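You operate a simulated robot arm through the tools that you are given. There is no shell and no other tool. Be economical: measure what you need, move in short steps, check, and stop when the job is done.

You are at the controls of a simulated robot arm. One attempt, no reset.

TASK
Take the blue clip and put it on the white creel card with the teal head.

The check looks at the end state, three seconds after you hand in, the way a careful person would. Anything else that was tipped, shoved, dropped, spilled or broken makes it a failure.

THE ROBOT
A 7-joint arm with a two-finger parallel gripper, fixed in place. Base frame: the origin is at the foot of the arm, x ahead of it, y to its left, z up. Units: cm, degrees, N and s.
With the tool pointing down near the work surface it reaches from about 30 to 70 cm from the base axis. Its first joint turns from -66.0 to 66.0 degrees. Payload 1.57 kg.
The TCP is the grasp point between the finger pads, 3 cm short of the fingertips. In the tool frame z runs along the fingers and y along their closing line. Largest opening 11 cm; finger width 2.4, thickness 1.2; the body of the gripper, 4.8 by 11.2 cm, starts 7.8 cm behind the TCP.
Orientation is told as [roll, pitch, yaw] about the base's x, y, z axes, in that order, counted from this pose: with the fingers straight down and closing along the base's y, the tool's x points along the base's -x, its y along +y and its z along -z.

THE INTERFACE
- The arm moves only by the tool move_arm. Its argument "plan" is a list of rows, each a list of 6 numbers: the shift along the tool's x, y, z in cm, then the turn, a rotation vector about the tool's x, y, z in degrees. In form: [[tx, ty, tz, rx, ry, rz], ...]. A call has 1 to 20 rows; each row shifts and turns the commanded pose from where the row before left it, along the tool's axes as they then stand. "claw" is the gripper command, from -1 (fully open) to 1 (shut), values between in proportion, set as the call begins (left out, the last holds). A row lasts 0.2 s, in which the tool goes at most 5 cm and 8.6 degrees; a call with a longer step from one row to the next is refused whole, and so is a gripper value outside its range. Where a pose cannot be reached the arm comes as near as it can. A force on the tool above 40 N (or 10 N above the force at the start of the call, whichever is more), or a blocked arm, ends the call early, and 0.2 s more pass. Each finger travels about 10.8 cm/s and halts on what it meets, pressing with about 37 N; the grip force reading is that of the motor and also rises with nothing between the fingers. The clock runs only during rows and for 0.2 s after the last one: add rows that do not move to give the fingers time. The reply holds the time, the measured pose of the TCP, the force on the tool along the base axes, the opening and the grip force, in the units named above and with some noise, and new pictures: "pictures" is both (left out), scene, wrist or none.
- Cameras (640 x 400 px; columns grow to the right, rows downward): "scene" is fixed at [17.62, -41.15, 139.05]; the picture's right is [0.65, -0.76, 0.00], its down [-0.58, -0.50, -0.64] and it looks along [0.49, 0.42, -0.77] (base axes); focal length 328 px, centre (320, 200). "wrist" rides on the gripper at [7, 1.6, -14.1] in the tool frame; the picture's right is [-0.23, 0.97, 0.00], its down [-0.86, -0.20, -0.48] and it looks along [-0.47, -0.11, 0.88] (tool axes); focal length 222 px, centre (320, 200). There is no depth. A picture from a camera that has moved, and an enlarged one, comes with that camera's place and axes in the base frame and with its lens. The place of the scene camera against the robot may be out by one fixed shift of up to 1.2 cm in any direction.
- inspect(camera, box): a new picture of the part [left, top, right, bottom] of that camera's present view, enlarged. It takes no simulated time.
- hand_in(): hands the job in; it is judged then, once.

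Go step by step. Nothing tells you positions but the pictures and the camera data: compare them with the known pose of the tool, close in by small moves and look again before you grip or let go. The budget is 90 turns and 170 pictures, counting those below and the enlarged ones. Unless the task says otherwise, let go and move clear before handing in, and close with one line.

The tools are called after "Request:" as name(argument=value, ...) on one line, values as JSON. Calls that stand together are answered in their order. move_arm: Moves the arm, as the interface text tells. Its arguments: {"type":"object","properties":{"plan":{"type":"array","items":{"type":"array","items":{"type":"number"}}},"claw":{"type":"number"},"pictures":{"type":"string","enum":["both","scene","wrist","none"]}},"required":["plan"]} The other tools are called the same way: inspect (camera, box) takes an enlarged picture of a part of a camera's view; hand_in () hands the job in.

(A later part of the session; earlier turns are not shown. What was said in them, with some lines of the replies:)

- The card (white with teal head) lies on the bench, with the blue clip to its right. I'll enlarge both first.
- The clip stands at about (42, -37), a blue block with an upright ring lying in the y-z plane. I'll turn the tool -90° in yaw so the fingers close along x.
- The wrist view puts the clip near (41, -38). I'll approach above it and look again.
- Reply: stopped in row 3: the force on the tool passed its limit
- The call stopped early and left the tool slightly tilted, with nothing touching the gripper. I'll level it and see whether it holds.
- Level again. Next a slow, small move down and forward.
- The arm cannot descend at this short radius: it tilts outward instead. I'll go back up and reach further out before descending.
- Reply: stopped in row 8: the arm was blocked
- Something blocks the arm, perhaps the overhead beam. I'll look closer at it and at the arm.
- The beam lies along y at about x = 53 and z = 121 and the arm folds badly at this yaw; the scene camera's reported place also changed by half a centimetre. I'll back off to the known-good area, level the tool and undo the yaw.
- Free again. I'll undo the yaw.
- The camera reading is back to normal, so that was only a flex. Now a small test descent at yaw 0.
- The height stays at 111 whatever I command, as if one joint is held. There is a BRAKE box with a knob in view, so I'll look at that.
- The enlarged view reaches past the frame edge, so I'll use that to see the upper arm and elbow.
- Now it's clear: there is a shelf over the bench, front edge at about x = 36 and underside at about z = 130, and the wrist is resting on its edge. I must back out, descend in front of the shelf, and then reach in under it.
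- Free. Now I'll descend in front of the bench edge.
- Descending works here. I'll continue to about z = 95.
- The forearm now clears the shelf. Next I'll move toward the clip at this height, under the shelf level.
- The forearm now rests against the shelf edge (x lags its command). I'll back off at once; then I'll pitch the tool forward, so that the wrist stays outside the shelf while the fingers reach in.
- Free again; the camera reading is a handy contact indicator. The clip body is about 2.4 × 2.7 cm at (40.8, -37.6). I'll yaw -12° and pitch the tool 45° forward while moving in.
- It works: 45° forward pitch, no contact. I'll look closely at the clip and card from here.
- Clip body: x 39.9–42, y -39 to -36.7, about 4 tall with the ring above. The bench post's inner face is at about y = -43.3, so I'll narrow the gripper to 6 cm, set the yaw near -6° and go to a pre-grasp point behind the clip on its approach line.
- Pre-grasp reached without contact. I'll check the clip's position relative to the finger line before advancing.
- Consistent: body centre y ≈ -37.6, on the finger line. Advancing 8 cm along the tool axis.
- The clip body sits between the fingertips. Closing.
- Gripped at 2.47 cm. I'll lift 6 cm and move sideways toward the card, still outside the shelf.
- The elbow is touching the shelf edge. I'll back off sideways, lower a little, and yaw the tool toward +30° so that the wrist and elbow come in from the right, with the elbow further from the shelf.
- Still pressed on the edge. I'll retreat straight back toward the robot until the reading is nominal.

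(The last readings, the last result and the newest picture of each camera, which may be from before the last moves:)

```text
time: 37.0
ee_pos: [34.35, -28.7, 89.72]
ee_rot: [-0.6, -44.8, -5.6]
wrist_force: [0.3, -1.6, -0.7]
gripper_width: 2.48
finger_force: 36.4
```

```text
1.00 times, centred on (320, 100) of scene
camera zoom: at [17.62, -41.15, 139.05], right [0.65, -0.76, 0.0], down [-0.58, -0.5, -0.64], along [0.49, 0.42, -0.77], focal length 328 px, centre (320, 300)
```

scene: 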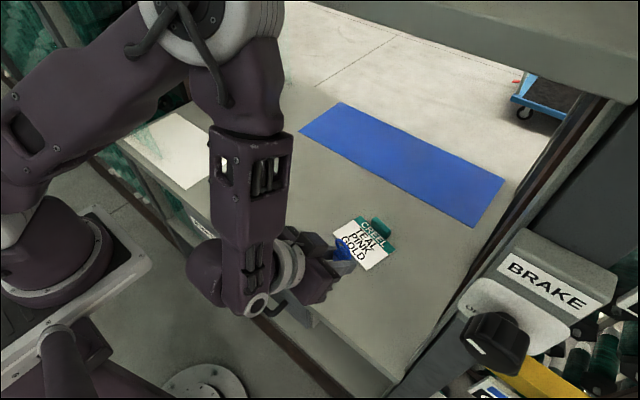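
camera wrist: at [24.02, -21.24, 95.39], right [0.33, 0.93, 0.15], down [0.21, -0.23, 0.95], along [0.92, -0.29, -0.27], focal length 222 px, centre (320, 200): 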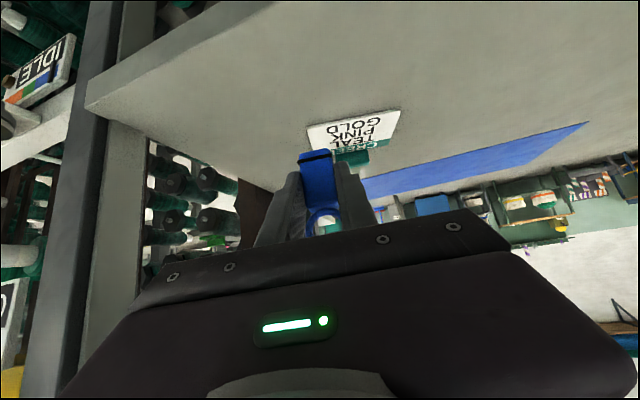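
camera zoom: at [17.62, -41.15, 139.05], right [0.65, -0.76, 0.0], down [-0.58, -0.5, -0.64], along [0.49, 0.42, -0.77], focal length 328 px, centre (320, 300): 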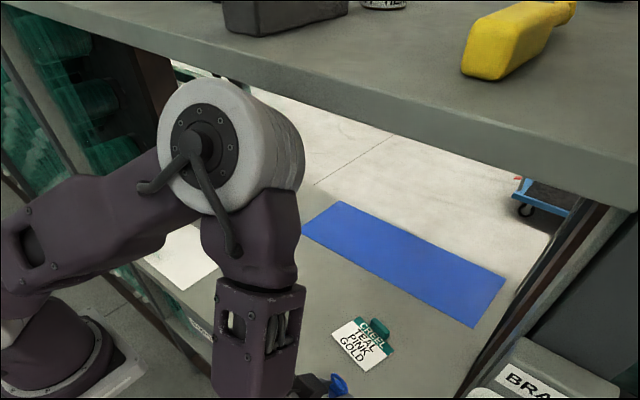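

Free again. I'll lower the clip to just above card height, so the elbow drops, and bring the yaw around to about +24° while moving forward a little.

Request:
move_arm(plan=[[0.5, 0, 0.5, 0, 0, 0], [0.5, 0, 0.5, 0, 0, 0], [0.5, 0, 0.5, 0, 0, 0], [0.5, 0, 0.5, 0, 0, 0], [0.5, 0, 0.5, 0, 0, 0], [-0.64, 0.37, 0.64, -4.24, 0, -4.24], [-0.67, 0.27, 0.67, -4.24, 0, -4.24], [-0.68, 0.17, 0.68, -4.24, 0, -4.24], [-0.69, 0.07, 0.69, -4.24, 0, -4.24], [-0.69, -0.03, 0.69, -4.24, 0, -4.24], [0, 0, 0, 0, 0, 0]], pictures="wrist")

Request:
inspect(camera="scene", box=[0, 0, 640, 200])

```text
time: 39.4
ee_pos: [39.03, -27.53, 86.19]
ee_rot: [-0.4, -44.6, 24.4]
wrist_force: [0.3, -1.4, -0.2]
gripper_width: 2.47
finger_force: 36.4
camera wrist: at [24.74, -32.08, 91.3], right [-0.25, 0.96, 0.16], down [0.33, -0.07, 0.94], along [0.91, 0.29, -0.3], focal length 222 px, centre (320, 200)
```

wrist: 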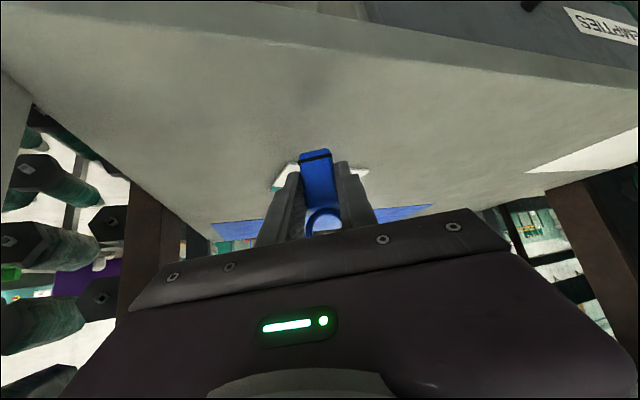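

```text
1.00 times, centred on (320, 100) of scene
camera zoom: at [17.62, -41.15, 139.05], right [0.65, -0.76, 0.0], down [-0.58, -0.5, -0.64], along [0.49, 0.42, -0.77], focal length 328 px, centre (320, 300)
```

zoom: 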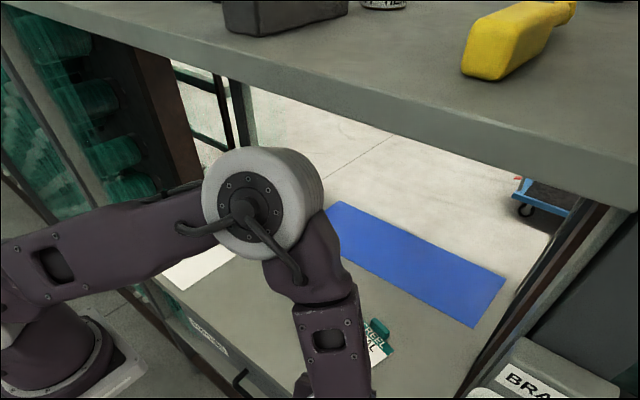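

Free, and the elbow sits lower now. Advance half-way toward the card.

Request:
move_arm(plan=[[-0.5, -0.1, 0.5, 0, 0, 0], [-0.6, -0.15, 0.6, 0, 0, 0], [-0.6, -0.15, 0.6, 0, 0, 0], [-0.6, -0.15, 0.6, 0, 0, 0], [-0.6, -0.15, 0.6, 0, 0, 0], [-0.6, 0, 0.6, 0, 0, 0], [0, 0, 0, 0, 0, 0]], pictures="wrist")

Request:
inspect(camera="scene", box=[0, 0, 640, 200])

```text
time: 41.0
ee_pos: [43.75, -25.97, 86.21]
ee_rot: [-0.4, -44.6, 24.2]
wrist_force: [-0.7, -0.8, -0.8]
gripper_width: 2.52
finger_force: 36.2
camera wrist: at [29.52, -30.62, 91.29], right [-0.25, 0.96, 0.16], down [0.33, -0.07, 0.94], along [0.91, 0.29, -0.3], focal length 222 px, centre (320, 200)
```

wrist: 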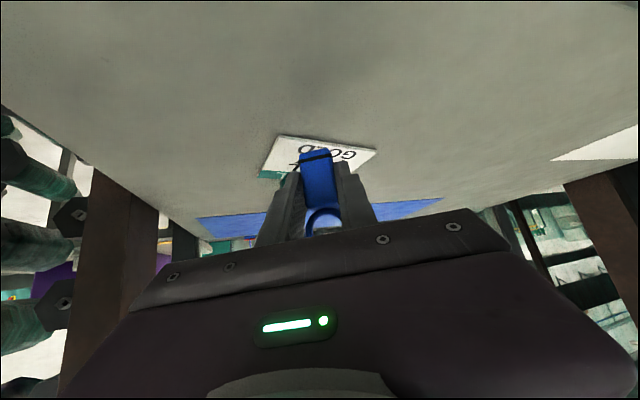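

```text
1.00 times, centred on (320, 100) of scene
camera zoom: at [17.62, -41.15, 139.05], right [0.65, -0.76, 0.0], down [-0.58, -0.5, -0.64], along [0.49, 0.42, -0.77], focal length 328 px, centre (320, 300)
```

zoom: 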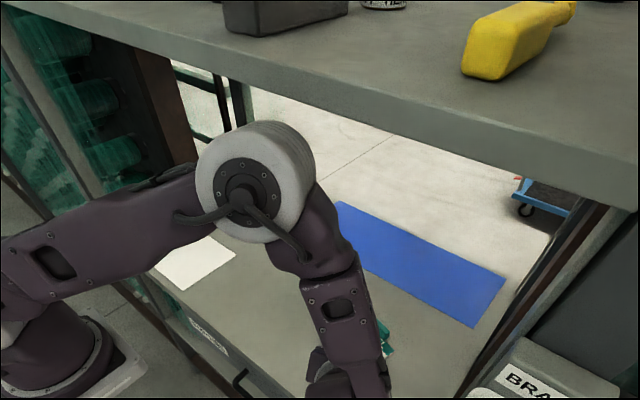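

Still clear. Another step of 3 cm.

Request:
move_arm(plan=[[-0.5, -0.15, 0.5, 0, 0, 0], [-0.55, -0.15, 0.55, 0, 0, 0], [-0.55, -0.15, 0.55, 0, 0, 0], [-0.55, -0.05, 0.55, 0, 0, 0], [0, 0, 0, 0, 0, 0]], pictures="none")

Request:
inspect(camera="wrist", box=[200, 90, 440, 240])

Request:
inspect(camera="scene", box=[0, 0, 640, 200])

```text
time: 42.2
ee_pos: [46.84, -25.17, 86.18]
ee_rot: [-0.3, -44.6, 24.2]
wrist_force: [-1.1, -0.2, 0.3]
gripper_width: 2.45
finger_force: 36.3
```

```text
2.67 times, centred on (320, 165) of wrist
camera zoom: at [32.5, -29.82, 91.25], right [-0.25, 0.96, 0.16], down [0.33, -0.07, 0.94], along [0.91, 0.29, -0.3], focal length 592 px, centre (320, 293)
```

zoom: 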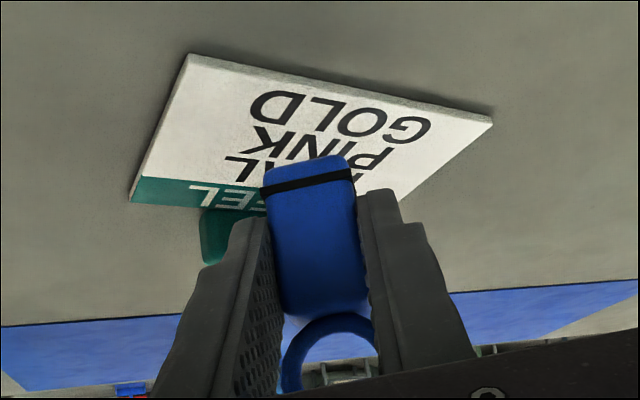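

```text
1.00 times, centred on (320, 100) of scene
camera zoom: at [17.62, -41.15, 139.05], right [0.65, -0.76, 0.0], down [-0.58, -0.5, -0.64], along [0.49, 0.42, -0.77], focal length 328 px, centre (320, 300)
```

zoom: 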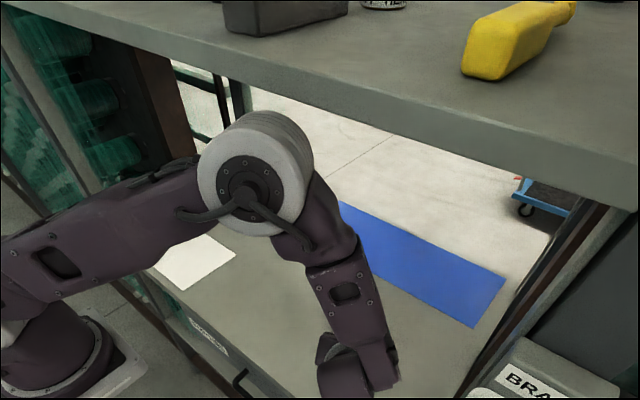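

The clip is already over the card, whose centre is at (50.1, -23.8). I'll advance 1.6 cm more and lower to just above the card.

Request:
move_arm(plan=[[-0.55, 0, 0.55, 0, 0, 0], [-0.55, 0.05, 0.55, 0, 0, 0], [0, 0, 0, 0, 0, 0], [0.3, 0, 0.3, 0, 0, 0], [0.3, 0, 0.3, 0, 0, 0], [0.3, 0, 0.3, 0, 0, 0], [0.3, 0, 0.3, 0, 0, 0], [0, 0, 0, 0, 0, 0]], pictures="none")

Request:
inspect(camera="wrist", box=[240, 110, 400, 210])

Request:
inspect(camera="scene", box=[300, 190, 460, 290])

```text
time: 44.0
ee_pos: [48.13, -24.66, 84.47]
ee_rot: [-0.4, -44.6, 24.3]
wrist_force: [-0.2, 0.6, -0.7]
gripper_width: 2.49
finger_force: 36.2
```

```text
4.00 times, centred on (320, 160) of wrist
camera zoom: at [33.9, -29.21, 89.54], right [-0.25, 0.96, 0.15], down [0.33, -0.07, 0.94], along [0.91, 0.29, -0.3], focal length 888 px, centre (320, 360)
```

zoom: 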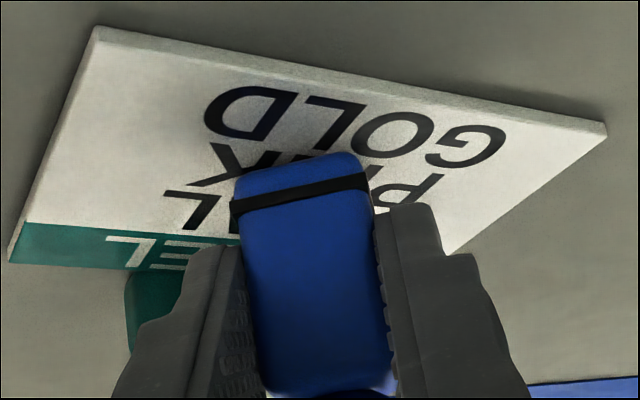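

```text
4.00 times, centred on (380, 240) of scene
camera zoom: at [17.62, -41.15, 139.05], right [0.65, -0.76, 0.0], down [-0.58, -0.5, -0.64], along [0.49, 0.42, -0.77], focal length 1310 px, centre (80, 40)
```

zoom: 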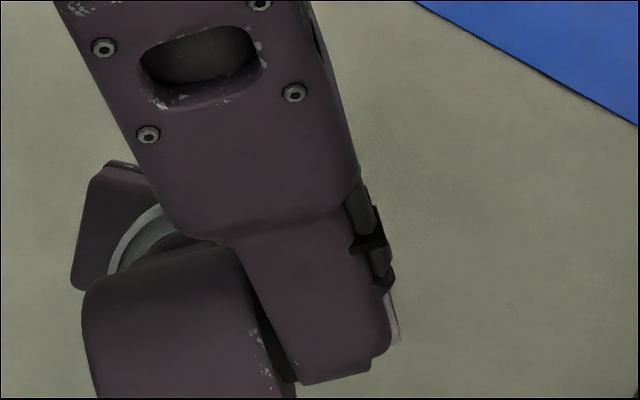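

The clip hangs about 4 mm above the card. Lowering gently.

Request:
move_arm(plan=[[0.07, 0, 0.07, 0, 0, 0], [0.07, 0, 0.07, 0, 0, 0], [0.07, 0, 0.07, 0, 0, 0], [0, 0, 0, 0, 0, 0]], pictures="none")

Request:
inspect(camera="wrist", box=[240, 110, 400, 210])

```text
time: 45.0
ee_pos: [48.12, -24.55, 84.25]
ee_rot: [-0.4, -44.7, 24.2]
wrist_force: [-1.5, -0.1, 4.6]
gripper_width: 2.51
finger_force: 36.6
```

```text
4.00 times, centred on (320, 160) of wrist
camera zoom: at [33.89, -29.19, 89.28], right [-0.25, 0.96, 0.15], down [0.33, -0.07, 0.94], along [0.91, 0.29, -0.3], focal length 888 px, centre (320, 360)
```

zoom: 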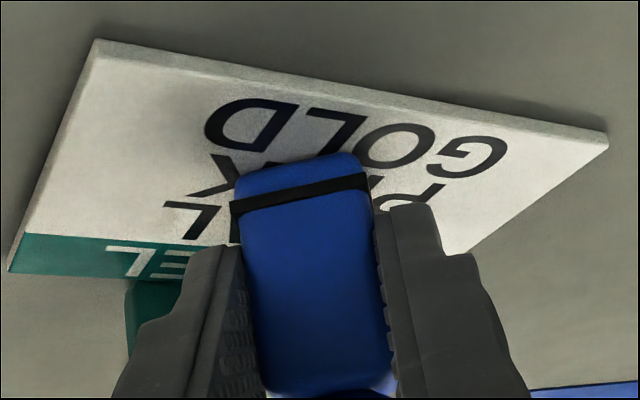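

Contact felt (4.6 N up): the clip is standing on the card. Opening gently.

Request:
move_arm(plan=[[0, 0, 0, 0, 0, 0], [0, 0, 0, 0, 0, 0], [0, 0, 0, 0, 0, 0], [0, 0, 0, 0, 0, 0]], claw=0.05, pictures="none")

Request:
inspect(camera="wrist", box=[200, 90, 440, 240])

```text
time: 46.0
ee_pos: [48.12, -24.51, 84.06]
ee_rot: [-0.4, -44.5, 24.3]
wrist_force: [0.5, -0.4, -0.1]
gripper_width: 5.24
finger_force: 0.0
```

```text
2.67 times, centred on (320, 165) of wrist
camera zoom: at [33.88, -29.19, 89.27], right [-0.25, 0.96, 0.16], down [0.33, -0.07, 0.94], along [0.91, 0.29, -0.3], focal length 592 px, centre (320, 293)
```

zoom: 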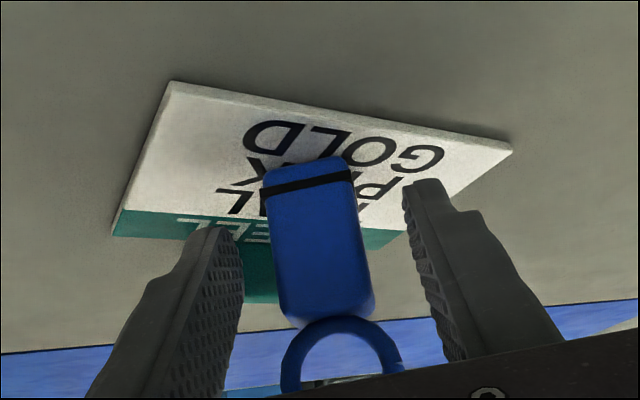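

Released, and the clip stands upright. I'll retreat back along the entry path, staying low.

Request:
move_arm(plan=[[0, 0, -0.6, 0, 0, 0], [0, 0, -0.8, 0, 0, 0], [0, 0, -0.8, 0, 0, 0], [0.6, 0, -0.6, 0, 0, 0], [0.7, 0, -0.7, 0, 0, 0], [0.7, 0, -0.7, 0, 0, 0], [0.7, 0, -0.7, 0, 0, 0], [0.7, 0, -0.7, 0, 0, 0], [0.7, 0, -0.7, 0, 0, 0], [0.7, 0, -0.7, 0, 0, 0], [0.7, 0, -0.7, 0, 0, 0], [0, 0, 0, 0, 0, 0]])

Request:
inspect(camera="scene", box=[0, 0, 640, 200])

Request:
inspect(camera="wrist", box=[220, 80, 420, 205])

```text
time: 48.6
ee_pos: [39.69, -28.48, 85.83]
ee_rot: [-0.3, -44.6, 24.3]
wrist_force: [-0.3, -0.4, 0.4]
gripper_width: 5.26
finger_force: 0.0
camera wrist: at [25.37, -33.05, 90.87], right [-0.25, 0.96, 0.16], down [0.33, -0.07, 0.94], along [0.91, 0.29, -0.3], focal length 222 px, centre (320, 200)
```

scene: 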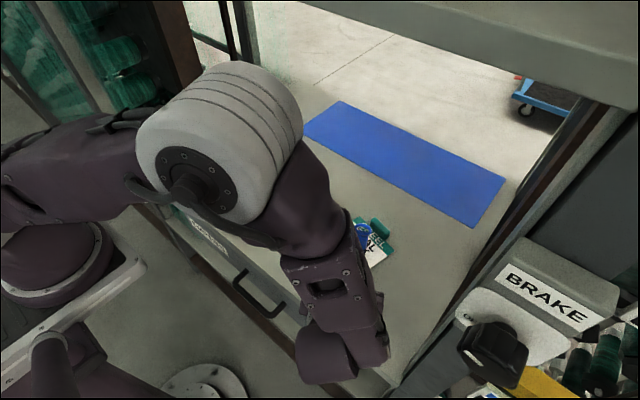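
wrist: 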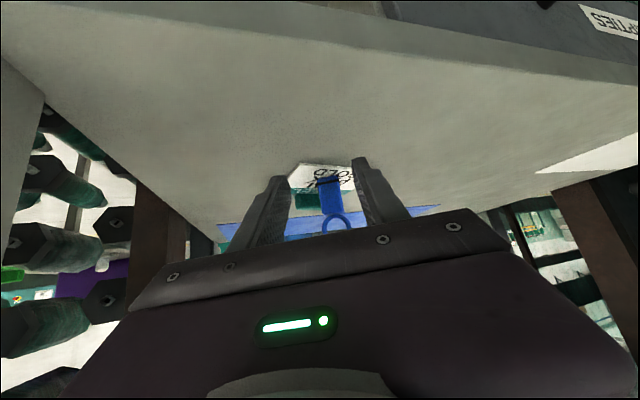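

```text
1.00 times, centred on (320, 100) of scene
camera zoom: at [17.62, -41.15, 139.05], right [0.65, -0.76, 0.0], down [-0.58, -0.5, -0.64], along [0.49, 0.42, -0.77], focal length 328 px, centre (320, 300)
```

zoom: 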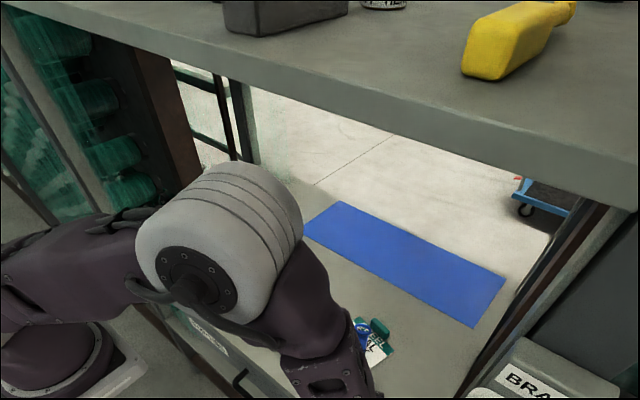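

```text
3.20 times, centred on (320, 142) of wrist
camera zoom: at [25.37, -33.05, 90.87], right [-0.25, 0.96, 0.16], down [0.33, -0.07, 0.94], along [0.91, 0.29, -0.3], focal length 711 px, centre (320, 384)
```

zoom: 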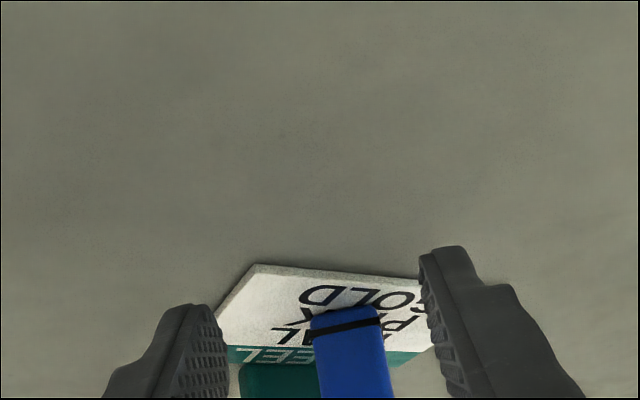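

The clip stands upright on the card, the card and everything else look undisturbed, and the open gripper is 9 cm away with no contact. Handing in.

Request:
hand_in()

```text
The job is handed in.
```

The blue clip is standing upright on the white creel card with the teal head; I let go, backed the gripper clear and handed the job in. The arm pressed against the fixed shelf edge a few times along the way, and I saw nothing moved in the pictures.
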